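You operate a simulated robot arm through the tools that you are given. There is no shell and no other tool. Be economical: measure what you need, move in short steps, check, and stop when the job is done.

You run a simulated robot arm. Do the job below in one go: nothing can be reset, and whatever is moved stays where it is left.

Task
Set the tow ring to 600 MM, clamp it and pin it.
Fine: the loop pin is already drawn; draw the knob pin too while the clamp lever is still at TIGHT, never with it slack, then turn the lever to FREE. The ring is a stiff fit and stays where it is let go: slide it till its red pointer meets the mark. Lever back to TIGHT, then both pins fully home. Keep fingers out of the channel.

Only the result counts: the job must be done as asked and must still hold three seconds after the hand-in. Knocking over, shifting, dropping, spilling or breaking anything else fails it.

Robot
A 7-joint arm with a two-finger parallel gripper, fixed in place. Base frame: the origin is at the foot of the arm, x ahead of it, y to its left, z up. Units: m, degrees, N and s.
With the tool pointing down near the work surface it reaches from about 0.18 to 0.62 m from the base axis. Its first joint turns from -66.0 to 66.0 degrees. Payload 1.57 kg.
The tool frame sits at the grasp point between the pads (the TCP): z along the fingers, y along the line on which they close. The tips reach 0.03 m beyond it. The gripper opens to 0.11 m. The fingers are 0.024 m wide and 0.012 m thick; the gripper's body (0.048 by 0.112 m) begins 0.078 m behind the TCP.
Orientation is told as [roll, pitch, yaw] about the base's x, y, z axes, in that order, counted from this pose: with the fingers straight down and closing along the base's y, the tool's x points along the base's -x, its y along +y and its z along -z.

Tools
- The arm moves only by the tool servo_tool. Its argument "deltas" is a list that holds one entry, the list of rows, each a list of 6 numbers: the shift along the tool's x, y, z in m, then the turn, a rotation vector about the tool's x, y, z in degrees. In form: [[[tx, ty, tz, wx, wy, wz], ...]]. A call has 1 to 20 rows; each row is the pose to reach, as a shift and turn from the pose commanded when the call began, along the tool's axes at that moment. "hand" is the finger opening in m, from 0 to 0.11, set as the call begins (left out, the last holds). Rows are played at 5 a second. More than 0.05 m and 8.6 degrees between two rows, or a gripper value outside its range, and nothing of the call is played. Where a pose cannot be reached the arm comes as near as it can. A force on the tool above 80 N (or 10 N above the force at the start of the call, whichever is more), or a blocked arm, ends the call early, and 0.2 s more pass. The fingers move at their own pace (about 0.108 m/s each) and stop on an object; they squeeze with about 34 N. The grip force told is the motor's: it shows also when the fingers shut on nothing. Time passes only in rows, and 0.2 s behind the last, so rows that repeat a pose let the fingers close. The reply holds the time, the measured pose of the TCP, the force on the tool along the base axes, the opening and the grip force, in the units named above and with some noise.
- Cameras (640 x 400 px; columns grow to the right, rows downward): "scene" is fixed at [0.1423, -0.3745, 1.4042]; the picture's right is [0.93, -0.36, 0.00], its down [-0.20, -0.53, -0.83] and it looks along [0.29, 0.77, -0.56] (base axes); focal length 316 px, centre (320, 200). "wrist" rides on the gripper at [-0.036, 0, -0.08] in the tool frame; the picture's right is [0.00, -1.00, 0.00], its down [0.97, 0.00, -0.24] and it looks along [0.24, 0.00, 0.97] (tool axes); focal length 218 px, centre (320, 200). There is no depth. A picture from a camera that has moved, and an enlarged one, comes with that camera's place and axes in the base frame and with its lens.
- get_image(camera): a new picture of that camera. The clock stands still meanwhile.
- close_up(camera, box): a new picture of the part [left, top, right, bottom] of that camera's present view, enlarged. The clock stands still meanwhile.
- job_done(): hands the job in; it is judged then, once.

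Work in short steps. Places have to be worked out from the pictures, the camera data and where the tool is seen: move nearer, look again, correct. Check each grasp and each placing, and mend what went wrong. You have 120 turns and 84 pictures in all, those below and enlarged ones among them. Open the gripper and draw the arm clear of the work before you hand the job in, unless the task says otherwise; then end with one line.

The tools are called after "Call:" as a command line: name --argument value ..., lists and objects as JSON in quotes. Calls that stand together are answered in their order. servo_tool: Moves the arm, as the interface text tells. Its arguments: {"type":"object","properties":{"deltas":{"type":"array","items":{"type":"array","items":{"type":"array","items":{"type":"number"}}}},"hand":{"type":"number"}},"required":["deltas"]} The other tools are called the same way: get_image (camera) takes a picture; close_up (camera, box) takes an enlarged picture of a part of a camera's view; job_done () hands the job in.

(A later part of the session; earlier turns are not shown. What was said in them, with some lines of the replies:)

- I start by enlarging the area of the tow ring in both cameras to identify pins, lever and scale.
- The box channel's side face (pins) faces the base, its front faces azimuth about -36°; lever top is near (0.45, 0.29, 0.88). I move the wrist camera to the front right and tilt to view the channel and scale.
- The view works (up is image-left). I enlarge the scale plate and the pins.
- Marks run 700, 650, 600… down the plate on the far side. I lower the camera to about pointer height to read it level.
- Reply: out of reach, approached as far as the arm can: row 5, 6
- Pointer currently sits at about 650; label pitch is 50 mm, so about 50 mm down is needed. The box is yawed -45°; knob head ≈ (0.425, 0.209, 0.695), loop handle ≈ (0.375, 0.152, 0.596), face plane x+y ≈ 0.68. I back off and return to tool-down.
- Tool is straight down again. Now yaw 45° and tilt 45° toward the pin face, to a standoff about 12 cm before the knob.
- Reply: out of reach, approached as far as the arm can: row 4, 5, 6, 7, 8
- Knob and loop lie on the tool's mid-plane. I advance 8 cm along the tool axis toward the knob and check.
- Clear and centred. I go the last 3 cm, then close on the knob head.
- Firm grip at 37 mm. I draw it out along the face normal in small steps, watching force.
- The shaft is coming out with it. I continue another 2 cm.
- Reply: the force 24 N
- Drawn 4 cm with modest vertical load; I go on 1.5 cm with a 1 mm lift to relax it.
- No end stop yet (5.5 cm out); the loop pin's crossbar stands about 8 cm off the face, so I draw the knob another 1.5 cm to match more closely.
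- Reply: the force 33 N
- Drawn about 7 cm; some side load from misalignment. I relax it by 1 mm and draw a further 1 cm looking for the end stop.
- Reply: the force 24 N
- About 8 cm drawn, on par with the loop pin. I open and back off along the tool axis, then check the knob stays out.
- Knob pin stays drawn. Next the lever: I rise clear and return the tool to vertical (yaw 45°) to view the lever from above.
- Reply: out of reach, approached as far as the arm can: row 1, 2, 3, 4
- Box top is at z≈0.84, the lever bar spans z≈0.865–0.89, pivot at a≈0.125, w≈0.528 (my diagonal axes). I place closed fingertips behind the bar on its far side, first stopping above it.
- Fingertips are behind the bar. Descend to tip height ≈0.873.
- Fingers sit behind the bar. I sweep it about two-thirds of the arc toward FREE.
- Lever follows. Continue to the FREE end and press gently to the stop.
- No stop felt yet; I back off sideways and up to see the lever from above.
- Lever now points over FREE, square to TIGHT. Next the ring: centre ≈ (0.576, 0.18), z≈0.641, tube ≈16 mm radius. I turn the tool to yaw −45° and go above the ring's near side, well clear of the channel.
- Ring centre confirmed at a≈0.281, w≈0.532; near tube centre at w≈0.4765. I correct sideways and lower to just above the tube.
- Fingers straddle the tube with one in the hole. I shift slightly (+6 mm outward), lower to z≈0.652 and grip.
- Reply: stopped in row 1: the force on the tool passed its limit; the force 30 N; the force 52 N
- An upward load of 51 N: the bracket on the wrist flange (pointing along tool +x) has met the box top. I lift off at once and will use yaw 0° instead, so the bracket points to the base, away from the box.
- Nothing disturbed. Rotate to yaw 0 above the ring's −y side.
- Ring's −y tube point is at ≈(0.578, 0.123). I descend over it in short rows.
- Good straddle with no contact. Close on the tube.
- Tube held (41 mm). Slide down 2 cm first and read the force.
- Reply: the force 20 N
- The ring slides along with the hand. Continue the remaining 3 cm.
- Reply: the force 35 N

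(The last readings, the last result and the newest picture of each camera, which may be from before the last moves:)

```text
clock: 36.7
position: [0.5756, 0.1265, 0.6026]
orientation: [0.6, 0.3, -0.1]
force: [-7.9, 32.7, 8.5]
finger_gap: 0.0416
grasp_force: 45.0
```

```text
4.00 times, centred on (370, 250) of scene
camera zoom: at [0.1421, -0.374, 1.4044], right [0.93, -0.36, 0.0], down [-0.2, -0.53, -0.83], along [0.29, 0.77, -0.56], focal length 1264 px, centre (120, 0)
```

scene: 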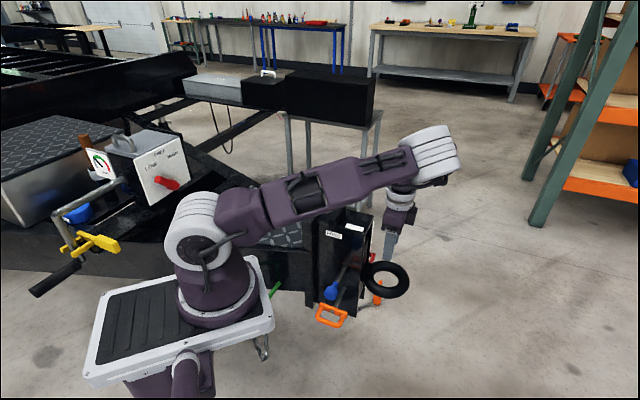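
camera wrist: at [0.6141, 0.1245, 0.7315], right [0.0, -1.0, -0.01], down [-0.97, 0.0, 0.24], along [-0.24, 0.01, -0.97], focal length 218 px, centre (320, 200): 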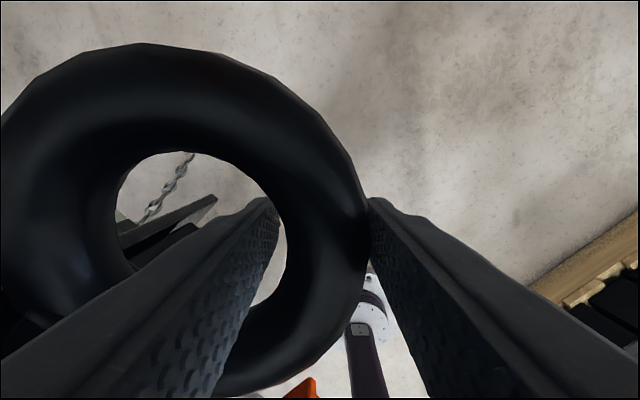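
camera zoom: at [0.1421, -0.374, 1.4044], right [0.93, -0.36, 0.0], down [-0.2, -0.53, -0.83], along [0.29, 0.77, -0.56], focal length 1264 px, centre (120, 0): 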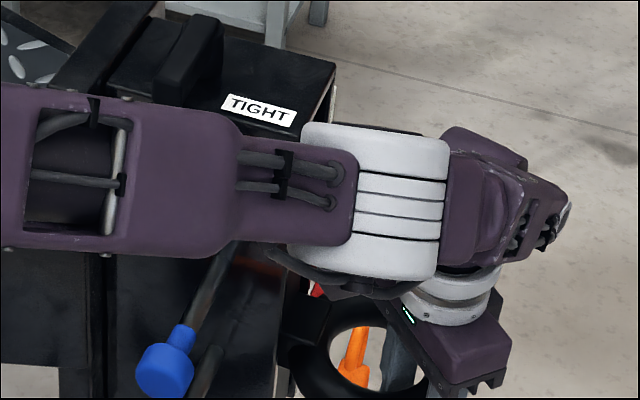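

Moved about 48 mm. I release, rise clear and look at the pointer.

Call:
servo_tool --deltas '[[[0, 0, 0, 0, 0, 0], [0, 0, 0, 0, 0, 0], [0, 0, -0.03, 0, 0, 0], [0, 0, -0.06, 0, 0, 0], [0, 0, -0.1, 0, 0, 0], [0, 0, -0.14, 0, 0, 0], [0, 0, -0.18, 0, 0, 0]]]' --hand 0.06

Call:
close_up --camera "wrist" --box '[20, 80, 320, 260]'

```text
clock: 38.3
position: [0.5771, 0.1212, 0.7816]
orientation: [0.4, 0.3, -0.2]
force: [0.0, -0.3, 0.3]
finger_gap: 0.06
grasp_force: 0.1
```

```text
2.13 times, centred on (170, 170) of wrist
camera zoom: at [0.6148, 0.1203, 0.8614], right [0.0, -1.0, -0.01], down [-0.97, 0.0, 0.24], along [-0.24, 0.01, -0.97], focal length 466 px, centre (640, 264)
```

zoom: 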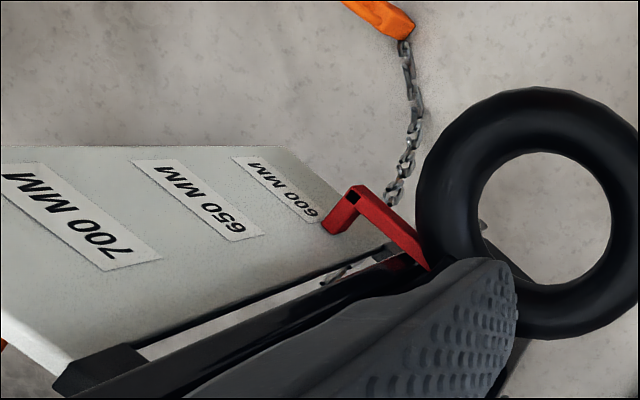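

Pointer is close to the 600 label. I enlarge further to compare tip and label.

Call:
close_up --camera "wrist" --box '[115, 110, 195, 160]'

```text
8.00 times, centred on (155, 135) of wrist
camera zoom: at [0.6148, 0.1203, 0.8614], right [0.0, -1.0, -0.01], down [-0.97, 0.0, 0.24], along [-0.24, 0.01, -0.97], focal length 1746 px, centre (1640, 720)
```

zoom: 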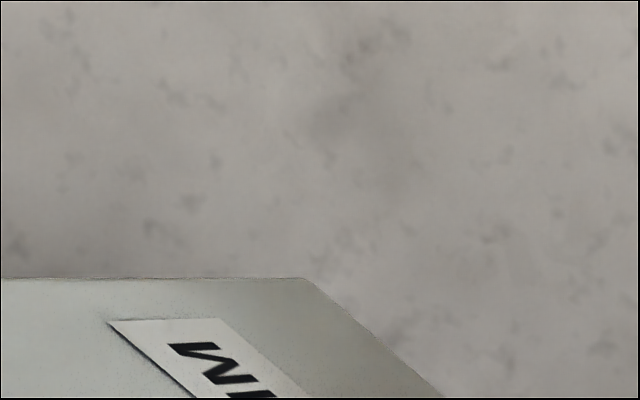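

Box was too high; I re-aim at the pointer.

Call:
close_up --camera "wrist" --box '[125, 145, 205, 195]'

```text
8.00 times, centred on (165, 170) of wrist
camera zoom: at [0.6148, 0.1203, 0.8614], right [0.0, -1.0, -0.01], down [-0.97, 0.0, 0.24], along [-0.24, 0.01, -0.97], focal length 1746 px, centre (1560, 440)
```

zoom: 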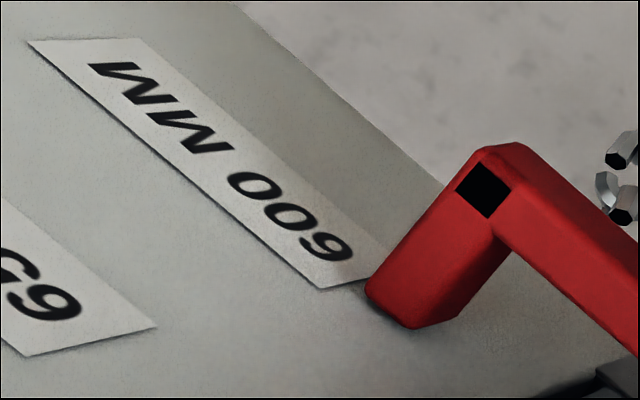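

From this steep angle the tip looks slightly low, but parallax explains part of that. I return to the flatter viewing pose used at the start for a like-for-like comparison.

Call:
servo_tool --deltas '[[[0.0065, -0.012, -0.002, -8.2, 0, 0], [0.013, -0.024, -0.004, -16.4, 0, 0], [0.0195, -0.036, -0.006, -24.5, 0, 0], [0.026, -0.048, -0.008, -32.7, 0, 0], [0.033, -0.06, -0.01, -40.9, 0, 0], [0.039, -0.071, -0.01, -49.1, 0, 0], [0.046, -0.083, -0.01, -57.3, 0, 0], [0.052, -0.095, -0.01, -65.5, 0, 0], [0.059, -0.107, -0.005, -73.6, 0, 0], [0.065, -0.119, -0.002, -81.8, 0, 0], [0.072, -0.131, 0.002, -89.8, 0, 0]]]'

Call:
close_up --camera "wrist" --box '[310, 60, 470, 160]'

```text
clock: 40.7
position: [0.499, 0.0539, 0.9989]
orientation: [87.1, 2.6, -0.7]
force: [0.2, -0.1, -0.3]
finger_gap: 0.0601
grasp_force: 0.1
out of reach, approached as far as the arm can: row 7, 8, 9, 10, 11
```

```text
4.00 times, centred on (390, 110) of wrist
camera zoom: at [0.536, -0.0264, 1.0024], right [-0.05, -0.05, -1.0], down [-0.97, -0.23, 0.06], along [-0.23, 0.97, -0.04], focal length 873 px, centre (40, 560)
```

zoom: 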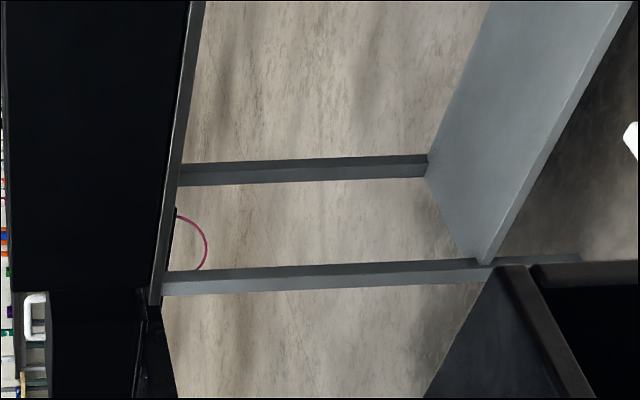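

The arm settled too high. I lower it toward the earlier viewing pose.

Call:
servo_tool --deltas '[[[0, -0.04, -0.02, 2, 0, 0], [0, -0.08, -0.04, 5, 0, 0], [0, -0.12, -0.06, 8, 0, 0], [0, -0.16, -0.07, 11, 0, 0], [0, -0.2, -0.07, 14, 0, 0]]]'

Call:
get_image --camera "wrist"

```text
clock: 41.9
position: [0.5043, 0.0241, 0.9255]
orientation: [73.1, 3.2, -0.9]
force: [-0.6, -0.2, 0.2]
finger_gap: 0.0598
grasp_force: 0.0
out of reach, approached as far as the arm can: row 1, 2, 3, 4, 5
```

```text
37 pictures are left
camera wrist: at [0.5417, -0.0531, 0.9465], right [-0.06, -0.29, -0.95], down [-0.97, -0.21, 0.13], along [-0.24, 0.93, -0.27], focal length 218 px, centre (320, 200)
```

wrist: 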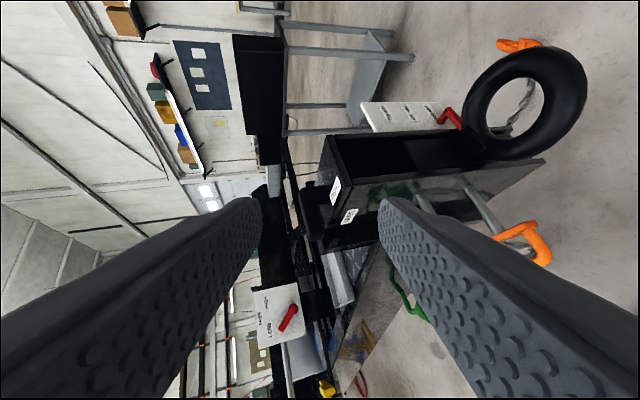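

Almost the first viewpoint again; I enlarge the pointer for comparison with the 650 picture.

Call:
close_up --camera "wrist" --box '[360, 85, 480, 160]'

```text
5.33 times, centred on (420, 122) of wrist
camera zoom: at [0.5417, -0.0531, 0.9465], right [-0.06, -0.29, -0.95], down [-0.97, -0.21, 0.13], along [-0.24, 0.93, -0.27], focal length 1164 px, centre (-213, 613)
```

zoom: 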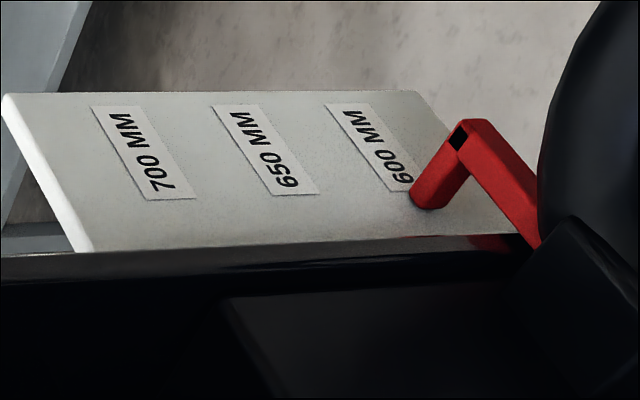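

I enlarge the tip itself for a precise reading.

Call:
close_up --camera "wrist" --box '[415, 98, 463, 128]'

```text
13.33 times, centred on (439, 113) of wrist
camera zoom: at [0.5417, -0.0531, 0.9465], right [-0.06, -0.29, -0.95], down [-0.97, -0.21, 0.13], along [-0.24, 0.93, -0.27], focal length 2910 px, centre (-1267, 1360)
```

zoom: 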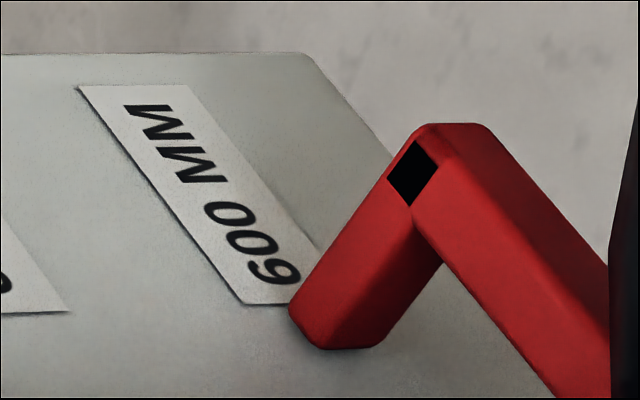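

Reading suggests pointer near 600 within a few mm, but parallax is uncertain. I reset via the roll-55° pose to reach the flatter view used originally.

Call:
servo_tool --deltas '[[[0.001, -0.01, -0.005, 6, 1, 0], [0.002, -0.02, -0.01, 12, 2, 0], [0.003, -0.03, -0.016, 18, 3.2, 0]]]'

Call:
servo_tool --deltas '[[[-0.01, -0.029, 0.014, -5.8, 0, 0], [-0.02, -0.058, 0.028, -11.6, 0, 0], [-0.03, -0.087, 0.042, -17.5, 0, 0], [-0.04, -0.115, 0.056, -23.3, 0, 0], [-0.05, -0.144, 0.07, -29.2, 0, 0], [-0.06, -0.173, 0.084, -35, 0, 0]]]'

```text
clock: 42.7
position: [0.4995, 0.0008, 0.9006]
orientation: [55.1, 3.9, 2.3]
force: [0.1, 0.4, 0.0]
finger_gap: 0.0598
grasp_force: 0.1
```

```text
clock: 44.1
position: [0.4994, 0.0324, 0.9839]
orientation: [86.8, 6.9, 1.6]
force: [0.0, -0.1, -1.2]
finger_gap: 0.06
grasp_force: 0.1
out of reach, approached as far as the arm can: row 1, 2, 3, 4, 5, 6
```

This arm branch can't get lower. Instead I'll measure the tip-to-plate gap from overhead, which fixes the parallax; first unroll to tool-down.

Call:
servo_tool --deltas '[[[0, 0.01, 0.01, 7.3, 0, 0], [0, 0.02, 0.02, 14.5, 0, 0], [0, 0.03, 0.03, 21.8, 0, 0], [0, 0.04, 0.04, 29, 0, 0], [0, 0.05, 0.05, 36.3, 0, 0], [0, 0.06, 0.06, 43.5, 0, 0], [0, 0.06, 0.07, 50.8, 0, 0], [0, 0.06, 0.08, 58, 0, 0], [0, 0.06, 0.09, 65.3, 0, 0], [0, 0.06, 0.1, 72.5, 0, 0], [0, 0.06, 0.1, 79.8, 0, 0], [0, 0.06, 0.1, 87, 0, 0]]]'

```text
clock: 46.7
position: [0.503, 0.1378, 1.0286]
orientation: [-0.5, 6.9, 1.5]
force: [-0.2, 0.1, 0.3]
finger_gap: 0.06
grasp_force: 0.0
```

Call:
servo_tool --deltas '[[[-0.0064, 0.0167, 0.0093, 0.37, -0.94, -6.2], [-0.0129, 0.0334, 0.0186, 0.75, -1.88, -12.4], [-0.0193, 0.0501, 0.0279, 1.12, -2.82, -18.6], [-0.0257, 0.0669, 0.0371, 1.5, -3.75, -24.8], [-0.0321, 0.0836, 0.0464, 1.87, -4.69, -31], [-0.0386, 0.1, 0.0557, 2.25, -5.63, -37.2], [-0.045, 0.117, 0.065, 2.62, -6.57, -43.4]]]' --hand 0.0

Call:
get_image --camera "wrist"

```text
clock: 48.3
position: [0.5386, 0.254, 0.9572]
orientation: [-0.3, 0.1, 45.1]
force: [-0.9, 0.1, -0.2]
finger_gap: 0.0
grasp_force: 21.6
```

```text
34 pictures are left
camera wrist: at [0.5645, 0.2807, 1.0379], right [0.71, -0.71, 0.0], down [-0.69, -0.69, 0.24], along [-0.17, -0.18, -0.97], focal length 218 px, centre (320, 200)
```

wrist: 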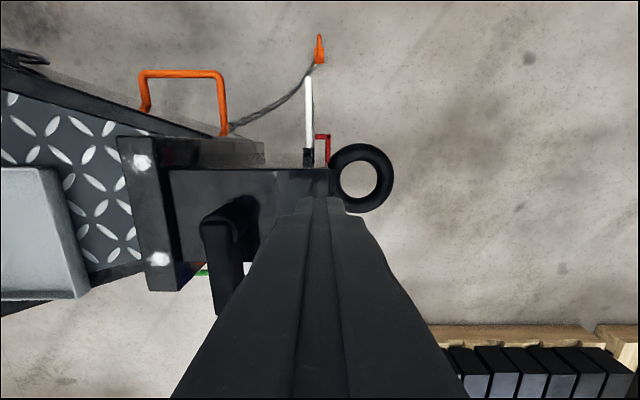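

Call:
close_up --camera "wrist" --box '[288, 118, 344, 153]'

```text
11.43 times, centred on (316, 136) of wrist
camera zoom: at [0.5645, 0.2807, 1.0379], right [0.71, -0.71, 0.0], down [-0.69, -0.69, 0.24], along [-0.17, -0.18, -0.97], focal length 2494 px, centre (366, 937)
```

zoom: 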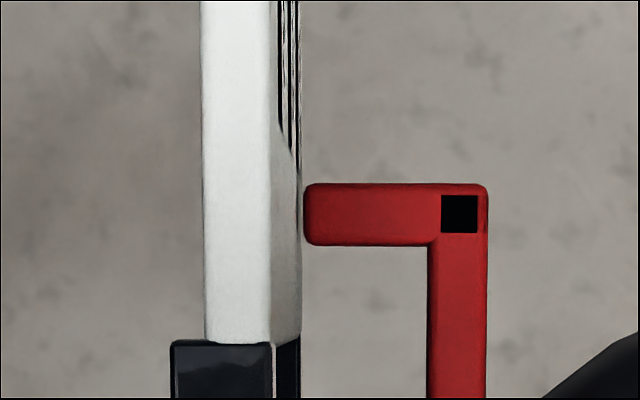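

Gap between tip and plate is only ~0.5 mm, so the readings average to within about ±2 mm of 600. I now go to the lever's rear side (a≈0.089, w≈0.475) to turn it back.

Call:
servo_tool --deltas '[[[0.021, 0.028, 0, 0, 0, 0], [0.043, 0.056, 0, 0, 0, 0], [0.064, 0.084, 0, 0, 0, 0], [0.0854, 0.112, 0, 0, 0, 0], [0.0854, 0.112, 0.015, 0, 0, 0]]]'

Call:
close_up --camera "scene" --box '[290, 140, 410, 260]'

Call:
get_image --camera "wrist"

```text
clock: 49.5
position: [0.3967, 0.2736, 0.9419]
orientation: [-0.3, 0.1, 45.1]
force: [0.3, -0.6, 0.3]
finger_gap: 0.0
grasp_force: 21.1
```

```text
3.33 times, centred on (350, 200) of scene
camera zoom: at [0.1423, -0.3745, 1.4042], right [0.93, -0.36, 0.0], down [-0.2, -0.53, -0.83], along [0.29, 0.77, -0.56], focal length 1053 px, centre (220, 200)
```

zoom: 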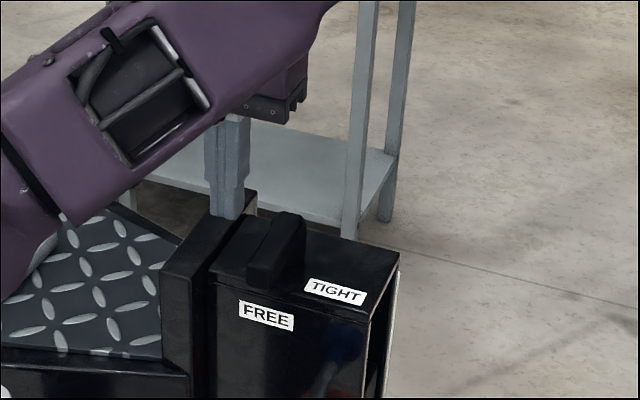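

```text
31 pictures are left
camera wrist: at [0.4232, 0.2997, 1.0222], right [0.71, -0.71, 0.0], down [-0.69, -0.68, 0.24], along [-0.17, -0.17, -0.97], focal length 218 px, centre (320, 200)
```

wrist: 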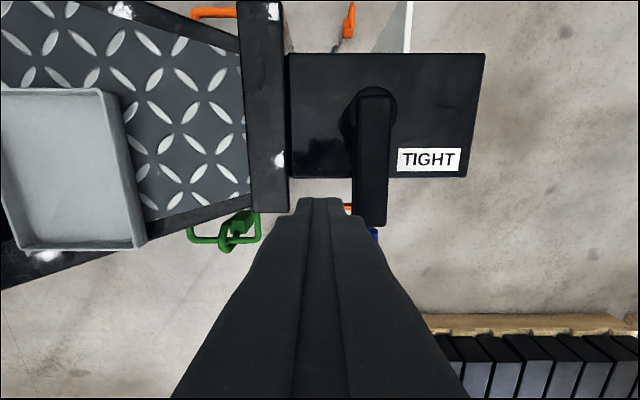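

Fingers are between flange and lever. Descend and sweep the lever toward TIGHT.

Call:
servo_tool --deltas '[[[0, 0, 0.02, 0, 0, 0], [0, 0, 0.039, 0, 0, 0], [-0.004, -0.0145, 0.039, 0, 0, 0], [-0.001, -0.024, 0.039, 0, 0, 0], [0.0021, -0.0336, 0.039, 0, 0, 0], [0.002, -0.0436, 0.039, 0, 0, 0], [0.0012, -0.0536, 0.039, 0, 0, 0], [-0.005, -0.064, 0.039, 0, 0, 0], [-0.0112, -0.0746, 0.039, 0, 0, 0], [-0.021, -0.082, 0.039, 0, 0, 0], [-0.0305, -0.088, 0.039, 0, 0, 0]]]'

Call:
close_up --camera "scene" --box '[290, 140, 410, 260]'

```text
clock: 51.9
position: [0.4818, 0.2342, 0.9017]
orientation: [-0.3, 0.2, 45.0]
force: [0.1, 0.4, 0.8]
finger_gap: 0.0
grasp_force: 21.4
```

```text
3.33 times, centred on (350, 200) of scene
camera zoom: at [0.1423, -0.3745, 1.4042], right [0.93, -0.36, 0.0], down [-0.2, -0.53, -0.83], along [0.29, 0.77, -0.56], focal length 1053 px, centre (220, 200)
```

zoom: 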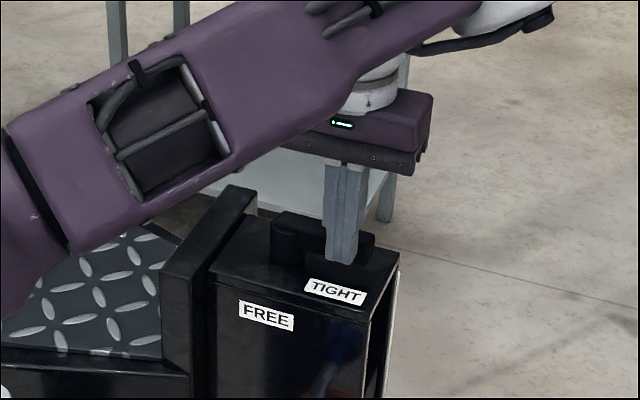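

Nearly there; I press further toward the stop in 2 mm steps.

Call:
servo_tool --deltas '[[[-0.002, 0, 0, 0, 0, 0], [-0.004, 0, 0, 0, 0, 0], [-0.006, 0, 0, 0, 0, 0]]]'

Call:
servo_tool --deltas '[[[0.008, 0, 0, 0, 0, 0], [0.03, 0, -0.03, 0, 0, 0], [0.06, 0, -0.07, 0, 0, 0], [0.1, 0, -0.11, 0, 0, 0], [0.14, 0, -0.14, 0, 0, 0]]]'

Call:
get_image --camera "wrist"

```text
clock: 52.7
position: [0.4828, 0.2345, 0.903]
orientation: [-0.3, 0.7, 45.1]
force: [-25.8, -21.5, -6.7]
finger_gap: 0.0001
grasp_force: 21.2
```

```text
refused: row 4 steps farther than a row can; nothing moved
```

```text
29 pictures are left
camera wrist: at [0.5109, 0.2612, 0.9826], right [0.71, -0.71, 0.01], down [-0.68, -0.68, 0.25], along [-0.17, -0.18, -0.97], focal length 218 px, centre (320, 200)
```

wrist: 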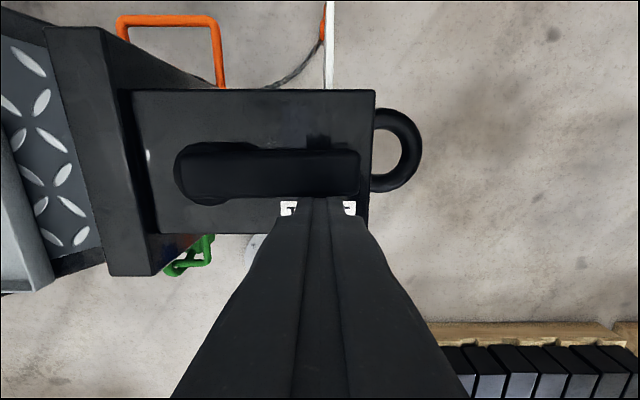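

33 N against a firm stop and the bar parallel to the box: TIGHT. I back off and up.

Call:
servo_tool --deltas '[[[0.01, 0, 0, 0, 0, 0], [0.03, 0.003, -0.035, 0, 0, 0], [0.05, 0.006, -0.07, 0, 0, 0], [0.07, 0.01, -0.11, 0, 0, 0], [0.09, 0.015, -0.145, 0, 0, 0]]]'

Call:
get_image --camera "wrist"

```text
clock: 53.9
position: [0.4119, 0.1847, 1.0475]
orientation: [-0.3, 0.2, 45.1]
force: [-0.4, 0.9, 0.7]
finger_gap: 0.0001
grasp_force: 21.2
```

```text
28 pictures are left
camera wrist: at [0.4376, 0.2102, 1.1285], right [0.71, -0.71, 0.01], down [-0.69, -0.69, 0.24], along [-0.17, -0.18, -0.97], focal length 218 px, centre (320, 200)
```

wrist: 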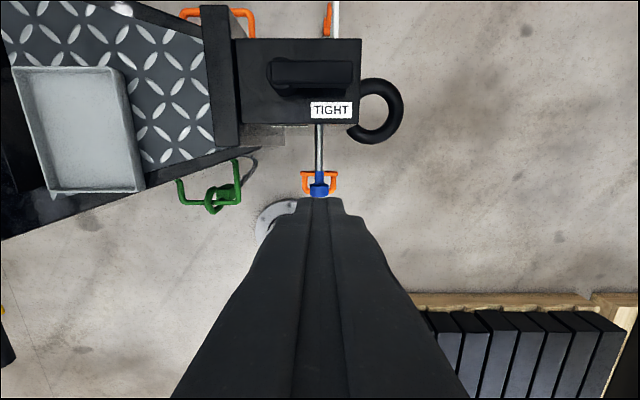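

Lever at TIGHT confirmed. Now open and tilt down to the standoff behind the drawn knob.

Call:
servo_tool --deltas '[[[0.01, 0, 0.034, 0, -5, 0], [0.02, 0, 0.068, 0, -10, 0], [0.03, 0, 0.102, 0, -15, 0], [0.04, 0, 0.136, 0, -20, 0], [0.05, 0, 0.17, 0, -25, 0], [0.06, 0, 0.204, 0, -30, 0], [0.07, 0, 0.238, 0, -35, 0], [0.08, 0, 0.272, 0, -40, 0], [0.09, 0, 0.306, 0, -45, 0]]]' --hand 0.09

Call:
get_image --camera "wrist"

```text
clock: 55.9
position: [0.3471, 0.1197, 0.7438]
orientation: [-0.3, -44.8, 45.2]
force: [-0.5, 0.1, 0.2]
finger_gap: 0.09
grasp_force: 0.2
out of reach, approached as far as the arm can: row 6, 7, 8
```

```text
27 pictures are left
camera wrist: at [0.3268, 0.0976, 0.8261], right [0.71, -0.71, 0.0], down [-0.61, -0.61, -0.51], along [0.37, 0.36, -0.86], focal length 218 px, centre (320, 200)
```

wrist: 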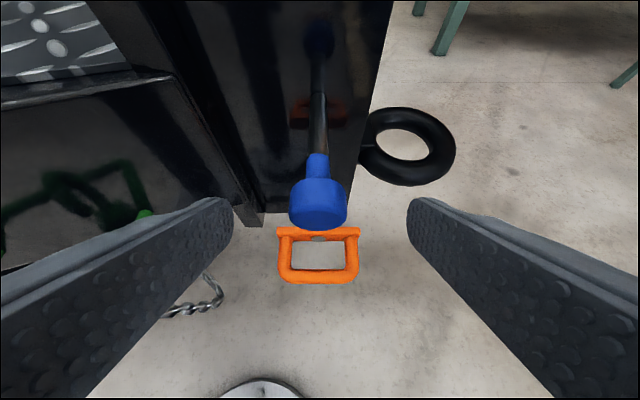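

Knob centred. Advance to the previous grip place and close on it.

Call:
servo_tool --deltas '[[[0.004, 0, 0.02, 0, 0, 0], [0.007, 0, 0.04, 0, 0, 0], [0.0095, 0, 0.056, 0, 0, 0]]]'

Call:
servo_tool --deltas '[[[0, 0, 0, 0, 0, 0], [0, 0, 0, 0, 0, 0], [0, 0, 0, 0, 0, 0], [0, 0, 0, 0, 0, 0]]]' --hand 0.02

Call:
get_image --camera "wrist"

```text
clock: 56.7
position: [0.3725, 0.1431, 0.6962]
orientation: [-0.3, -44.7, 45.3]
force: [0.4, 0.5, -0.4]
finger_gap: 0.09
grasp_force: 0.1
```

```text
clock: 57.7
position: [0.3704, 0.1445, 0.6968]
orientation: [0.0, -44.8, 45.2]
force: [-14.9, 19.3, -8.5]
finger_gap: 0.0372
grasp_force: 43.6
```

```text
26 pictures are left
camera wrist: at [0.3502, 0.1219, 0.7791], right [0.71, -0.7, 0.0], down [-0.6, -0.61, -0.51], along [0.36, 0.36, -0.86], focal length 218 px, centre (320, 200)
```

wrist: 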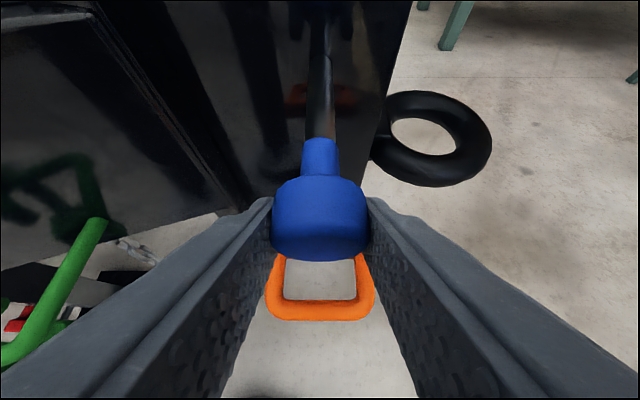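

Gripped. I relax the side load by 1.5 mm and push in 4 cm.

Call:
servo_tool --deltas '[[[-0.0035, 0.0015, 0.0035, 0, 0, 0], [-0.007, 0.0015, 0.007, 0, 0, 0], [-0.0106, 0.0015, 0.0106, 0, 0, 0], [-0.0141, 0.0015, 0.0141, 0, 0, 0], [-0.0177, 0.0015, 0.0177, 0, 0, 0], [-0.0212, 0.0015, 0.0212, 0, 0, 0], [-0.0247, 0.0015, 0.0247, 0, 0, 0], [-0.0283, 0.0015, 0.0283, 0, 0, 0]]]'

Call:
get_image --camera "wrist"

```text
clock: 59.5
position: [0.3994, 0.172, 0.6971]
orientation: [-0.6, -44.8, 45.2]
force: [-0.8, -2.7, -15.5]
finger_gap: 0.0373
grasp_force: 43.2
```

```text
25 pictures are left
camera wrist: at [0.3781, 0.1509, 0.7791], right [0.71, -0.71, 0.01], down [-0.61, -0.61, -0.51], along [0.37, 0.36, -0.86], focal length 218 px, centre (320, 200)
```

wrist: 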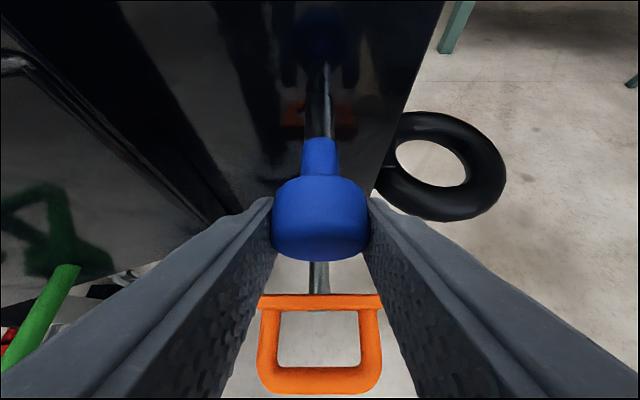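

Moving freely. Push on another 3.8 cm toward home, watching for early block.

Call:
servo_tool --deltas '[[[-0.0035, 0, 0.0035, 0, 0, 0], [-0.007, 0, 0.007, 0, 0, 0], [-0.0106, 0, 0.0106, 0, 0, 0], [-0.0141, 0, 0.0141, 0, 0, 0], [-0.0177, 0, 0.0177, 0, 0, 0], [-0.0212, 0, 0.0212, 0, 0, 0], [-0.0247, 0, 0.0247, 0, 0, 0], [-0.0269, 0, 0.0269, 0, 0, 0]]]'

Call:
get_image --camera "wrist"

```text
clock: 61.3
position: [0.4235, 0.196, 0.6952]
orientation: [-0.2, -44.2, 45.1]
force: [-22.9, -28.1, 0.7]
finger_gap: 0.0377
grasp_force: 43.6
```

```text
24 pictures are left
camera wrist: at [0.4032, 0.1755, 0.7778], right [0.71, -0.71, 0.0], down [-0.61, -0.61, -0.51], along [0.36, 0.36, -0.86], focal length 218 px, centre (320, 200)
```

wrist: 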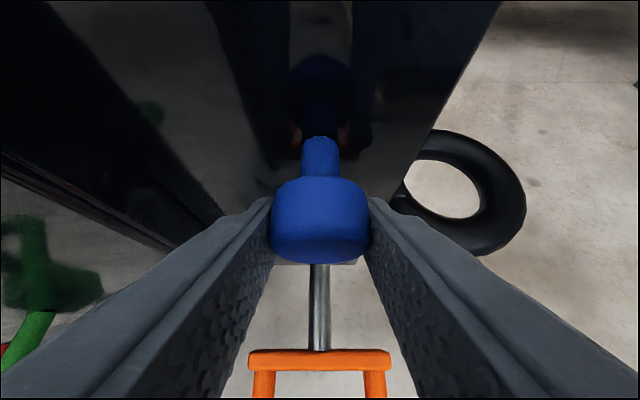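

Blocked with 36 N at about the home distance. I enlarge the stem base to see whether it meets the face.

Call:
close_up --camera "wrist" --box '[260, 40, 380, 270]'

```text
1.74 times, centred on (320, 155) of wrist
camera zoom: at [0.4032, 0.1755, 0.7778], right [0.71, -0.71, 0.0], down [-0.61, -0.61, -0.51], along [0.36, 0.36, -0.86], focal length 380 px, centre (320, 278)
```

zoom: 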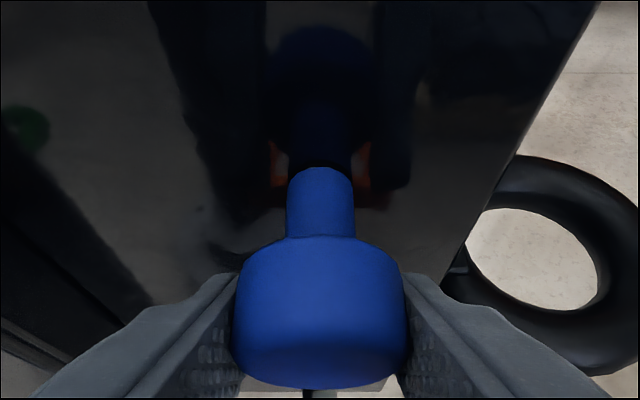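

The stem meets its own reflection, so the knob pin is seated, which also confirms hole alignment. I release and back off along the tool axis.

Call:
servo_tool --deltas '[[[0, 0, 0, 0, 0, 0], [0, 0, 0, 0, 0, 0], [0, 0, -0.03, 0, 0, 0], [0, 0, -0.06, 0, 0, 0], [0, 0, -0.085, 0, 0, 0]]]' --hand 0.09

Call:
get_image --camera "wrist"

```text
clock: 62.5
position: [0.3835, 0.1576, 0.7582]
orientation: [-0.5, -44.8, 45.2]
force: [-0.1, -0.6, -0.3]
finger_gap: 0.09
grasp_force: 0.1
```

```text
22 pictures are left
camera wrist: at [0.362, 0.1347, 0.8402], right [0.71, -0.71, 0.0], down [-0.61, -0.61, -0.51], along [0.37, 0.36, -0.86], focal length 218 px, centre (320, 200)
```

wrist: 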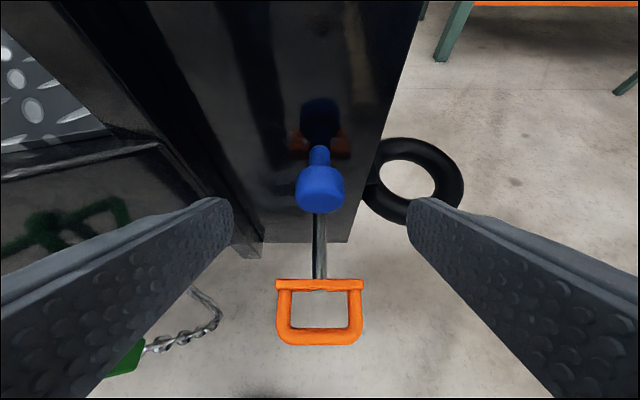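

Knob is home. Next the loop pin: outer bar at w≈0.343, z≈0.596, a≈0.161. I'll push it with closed fingertips from behind; first move back and down with 30° tilt.

Call:
servo_tool --deltas '[[[0.031, 0, -0.031, 0, 5, 0], [0.0619, 0, -0.0619, 0, 10, 0], [0.0966, 0, -0.027, 0, 15, 0], [0.131, 0, 0.0074, 0, 15, 0]]]' --hand 0.0

Call:
get_image --camera "wrist"

```text
clock: 63.5
position: [0.3241, 0.0977, 0.6618]
orientation: [-0.3, -29.8, 45.1]
force: [-0.8, -0.2, -1.4]
finger_gap: 0.0
grasp_force: 21.3
out of reach, approached as far as the arm can: row 1, 2
```

```text
21 pictures are left
camera wrist: at [0.318, 0.091, 0.7492], right [0.71, -0.71, 0.0], down [-0.68, -0.68, -0.27], along [0.2, 0.19, -0.96], focal length 218 px, centre (320, 200)
```

wrist: 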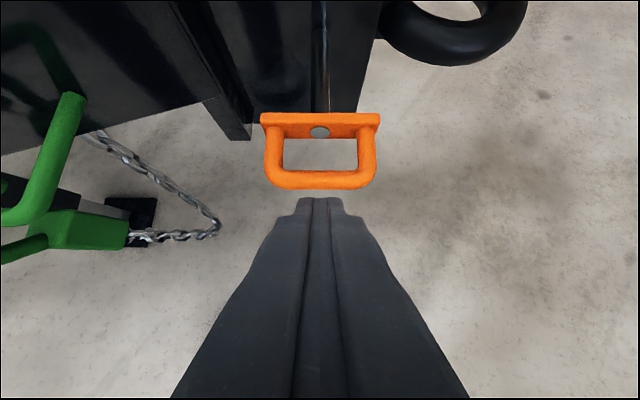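

Pose reached, fingertips just behind the outer bar and centred. Descend to bar level.

Call:
servo_tool --deltas '[[[0.015, 0, 0.026, 0, 0, 0], [0.0305, 0, 0.0528, 0, 0, 0]]]'

Call:
get_image --camera "wrist"

Call:
close_up --camera "scene" --box '[270, 220, 400, 350]'

```text
clock: 64.1
position: [0.3226, 0.0961, 0.6006]
orientation: [-0.3, -29.7, 45.1]
force: [-0.3, -0.6, -0.2]
finger_gap: 0.0001
grasp_force: 22.1
```

```text
20 pictures are left
camera wrist: at [0.3171, 0.0892, 0.6877], right [0.71, -0.71, 0.0], down [-0.68, -0.68, -0.27], along [0.2, 0.19, -0.96], focal length 218 px, centre (320, 200)
```

wrist: 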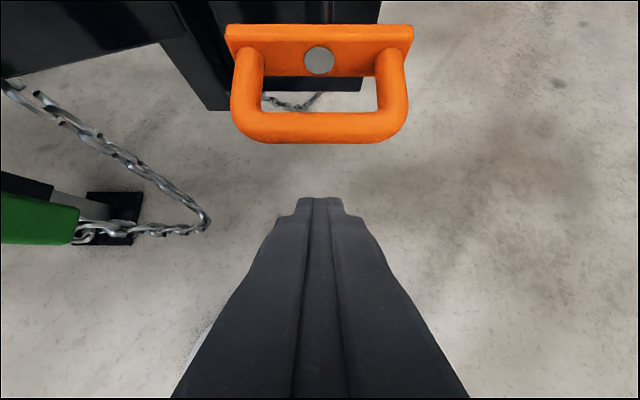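

```text
3.08 times, centred on (335, 285) of scene
camera zoom: at [0.1423, -0.3745, 1.4042], right [0.93, -0.36, 0.0], down [-0.2, -0.53, -0.83], along [0.29, 0.77, -0.56], focal length 972 px, centre (274, -62)
```

zoom: 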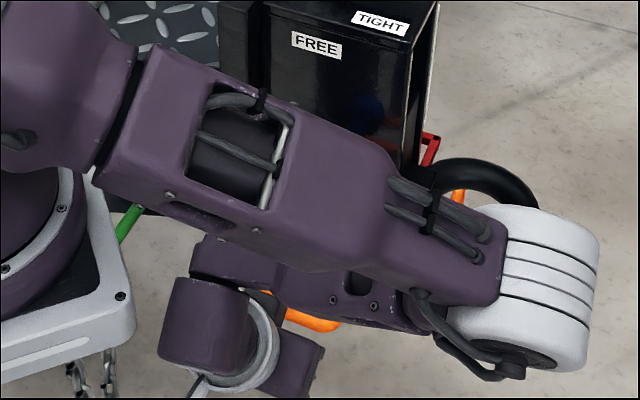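

Bar triangulated at w≈0.348, z≈0.599; the tips are just below it. I push forward horizontally 7 cm.

Call:
servo_tool --deltas '[[[-0.0087, 0, 0.005, 0, 0, 0], [-0.0173, 0, 0.01, 0, 0, 0], [-0.026, 0, 0.015, 0, 0, 0], [-0.0346, 0, 0.02, 0, 0, 0], [-0.0433, 0, 0.025, 0, 0, 0], [-0.052, 0, 0.03, 0, 0, 0], [-0.0606, 0, 0.035, 0, 0, 0]]]'

Call:
get_image --camera "wrist"

```text
clock: 65.7
position: [0.3711, 0.143, 0.5997]
orientation: [-0.3, -29.8, 45.2]
force: [-2.0, -1.5, -0.8]
finger_gap: 0.0
grasp_force: 21.3
```

```text
18 pictures are left
camera wrist: at [0.3657, 0.1375, 0.6857], right [0.71, -0.71, 0.0], down [-0.68, -0.68, -0.27], along [0.2, 0.19, -0.96], focal length 218 px, centre (320, 200)
```

wrist: 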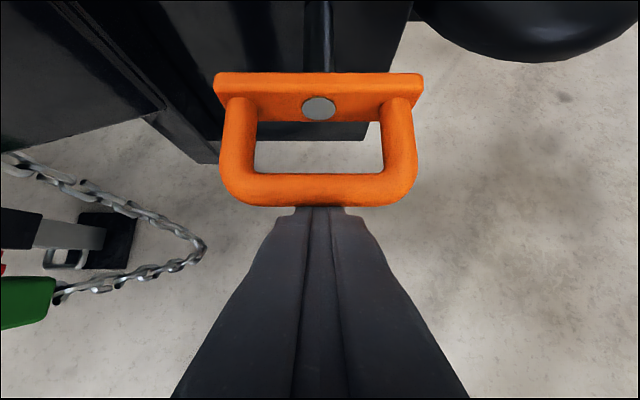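

The pin follows easily. Push another 4 cm.

Call:
servo_tool --deltas '[[[-0.0087, 0, 0.005, 0, 0, 0], [-0.0173, 0, 0.01, 0, 0, 0], [-0.026, 0, 0.015, 0, 0, 0], [-0.0346, 0, 0.02, 0, 0, 0]]]'

Call:
get_image --camera "wrist"

```text
clock: 66.7
position: [0.4004, 0.1734, 0.5994]
orientation: [-0.3, -29.9, 45.0]
force: [-1.7, -0.2, 0.9]
finger_gap: 0.0
grasp_force: 21.1
```

```text
17 pictures are left
camera wrist: at [0.3947, 0.1669, 0.687], right [0.71, -0.71, 0.0], down [-0.68, -0.68, -0.27], along [0.2, 0.19, -0.96], focal length 218 px, centre (320, 200)
```

wrist: 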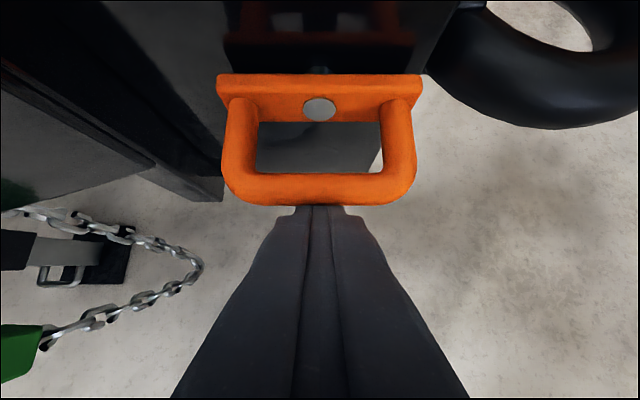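

About 8 mm left by the reflection gap. Push on in 2 mm steps to the stop.

Call:
servo_tool --deltas '[[[-0.0026, 0, 0.0015, 0, 0, 0], [-0.0052, 0, 0.003, 0, 0, 0], [-0.0078, 0, 0.0045, 0, 0, 0], [-0.0095, 0, 0.0055, 0, 0, 0], [-0.0113, 0, 0.0065, 0, 0, 0], [-0.013, 0, 0.0075, 0, 0, 0]]]'

Call:
get_image --camera "wrist"

```text
clock: 68.1
position: [0.4055, 0.1801, 0.5957]
orientation: [0.1, -29.1, 44.9]
force: [-33.8, -38.1, -10.0]
finger_gap: 0.0
grasp_force: 21.3
```

```text
16 pictures are left
camera wrist: at [0.4008, 0.174, 0.6841], right [0.71, -0.71, 0.0], down [-0.68, -0.68, -0.26], along [0.18, 0.18, -0.97], focal length 218 px, centre (320, 200)
```

wrist: 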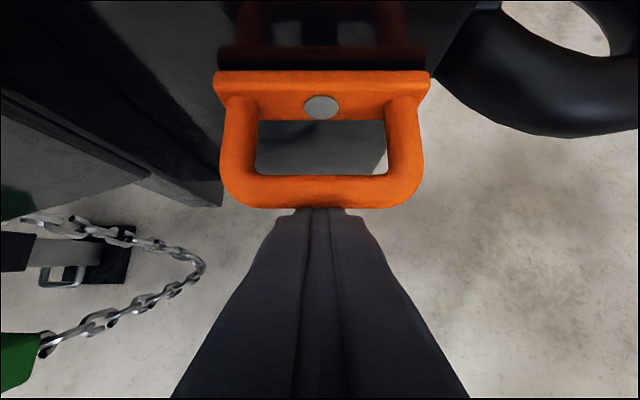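

51 N stop. I enlarge to check the crossbar against the face.

Call:
close_up --camera "wrist" --box '[200, 0, 450, 150]'

```text
2.56 times, centred on (325, 75) of wrist
camera zoom: at [0.4008, 0.174, 0.6841], right [0.71, -0.71, 0.0], down [-0.68, -0.68, -0.26], along [0.18, 0.18, -0.97], focal length 559 px, centre (307, 520)
```

zoom: 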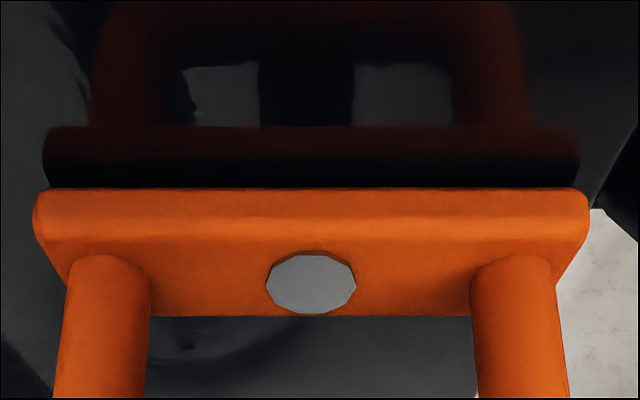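

Crossbar is flush with its reflection: loop pin home. I back off, rise and check both pins.

Call:
servo_tool --deltas '[[[0.017, 0, -0.01, 0, 0, 0], [0.035, 0, -0.02, 0, 0, 0], [0.052, 0, -0.03, 0, 0, 0], [0.034, 0, -0.061, 0, 0, 0], [0.014, 0, -0.096, 0, 0, 0], [-0.006, 0, -0.13, 0, 0, 0]]]'

Call:
get_image --camera "wrist"

```text
clock: 69.5
position: [0.3679, 0.1407, 0.7131]
orientation: [-0.2, -29.8, 45.0]
force: [0.1, -0.6, 0.1]
finger_gap: 0.0
grasp_force: 21.2
```

```text
14 pictures are left
camera wrist: at [0.3631, 0.1346, 0.8001], right [0.71, -0.71, 0.0], down [-0.68, -0.68, -0.27], along [0.2, 0.19, -0.96], focal length 218 px, centre (320, 200)
```

wrist: 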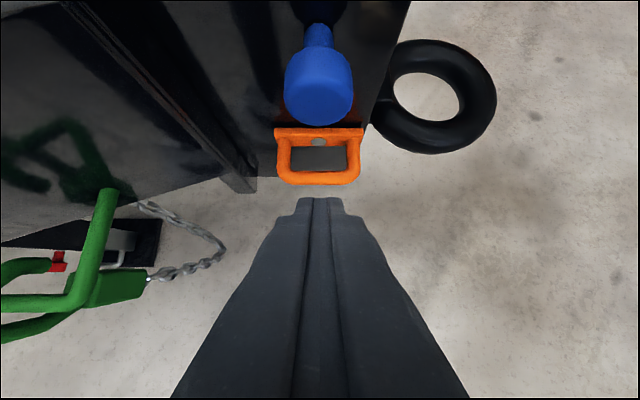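

For certainty I press the knob head once more from behind with the closed fingertips (contact expected after ~4.4 cm).

Call:
servo_tool --deltas '[[[-0.015, 0, 0.009, 0, 0, 0], [-0.03, 0, 0.0175, 0, 0, 0], [-0.034, 0, 0.0197, 0, 0, 0], [-0.037, 0, 0.0215, 0, 0, 0], [-0.04, 0, 0.023, 0, 0, 0], [-0.042, 0, 0.0243, 0, 0, 0], [-0.044, 0, 0.0255, 0, 0, 0], [-0.046, 0, 0.0267, 0, 0, 0]]]'

Call:
get_image --camera "wrist"

```text
clock: 71.3
position: [0.4013, 0.1754, 0.7116]
orientation: [-0.2, -29.0, 45.0]
force: [-32.9, -33.5, 8.5]
finger_gap: 0.0
grasp_force: 21.0
```

```text
13 pictures are left
camera wrist: at [0.3971, 0.17, 0.7996], right [0.71, -0.71, 0.0], down [-0.68, -0.68, -0.26], along [0.19, 0.18, -0.97], focal length 218 px, centre (320, 200)
```

wrist: 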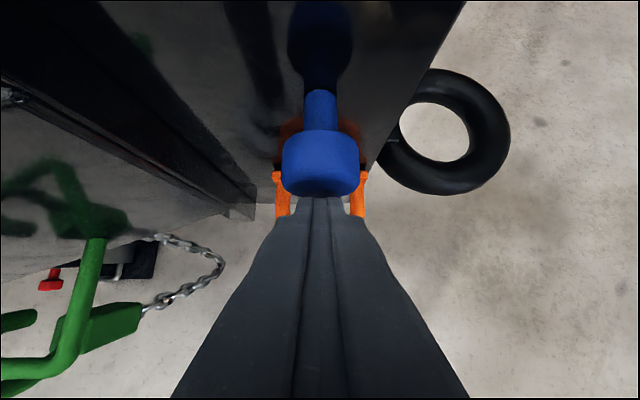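

Solid at 47 N: knob fully home. I back off, rise, open the gripper and take a final look.

Call:
servo_tool --deltas '[[[0.03, 0, -0.017, 0, 0, 0], [0.052, 0, -0.03, 0, 0, 0], [0.032, 0, -0.065, 0, 0, 0], [0.012, 0, -0.1, 0, 0, 0], [-0.008, 0, -0.135, 0, 0, 0], [-0.028, 0, -0.17, 0, 0, 0], [-0.048, 0, -0.205, 0, 0, 0], [-0.068, 0, -0.24, 0, 0, 0]]]' --hand 0.11

Call:
close_up --camera "scene" --box '[270, 180, 430, 340]'

Call:
get_image --camera "wrist"

```text
clock: 73.1
position: [0.3695, 0.1388, 0.9586]
orientation: [-0.2, -29.6, 45.2]
force: [-0.2, 0.1, 0.3]
finger_gap: 0.1102
grasp_force: 0.0
out of reach, approached as far as the arm can: row 5, 6, 7, 8
```

```text
2.50 times, centred on (350, 260) of scene
camera zoom: at [0.1423, -0.3745, 1.4042], right [0.93, -0.36, 0.0], down [-0.2, -0.53, -0.83], along [0.29, 0.77, -0.56], focal length 790 px, centre (245, 50)
```

zoom: 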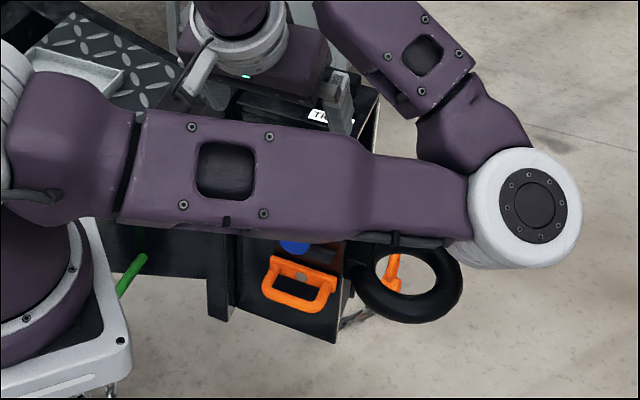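

```text
11 pictures are left
camera wrist: at [0.3643, 0.1327, 1.0462], right [0.71, -0.71, 0.0], down [-0.68, -0.68, -0.27], along [0.19, 0.19, -0.96], focal length 218 px, centre (320, 200)
```

wrist: 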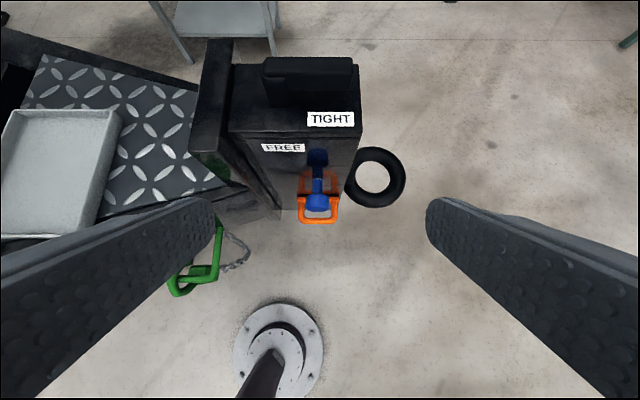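

Lever at TIGHT, both pins home, ring at 600 with the knob pin through its hole, and the gripper open and clear. Handing in.

Call:
job_done

```text
The job is handed in.
```

The tow ring is set to 600 MM (I could read the pointer only to about ±2 mm, but the knob pin went fully into its hole), the clamp lever is back at TIGHT, and both pins are pushed fully home. On one approach to the ring, the wrist bracket pressed on the box top with about 51 N; I lifted off at once and saw nothing moved or damaged.
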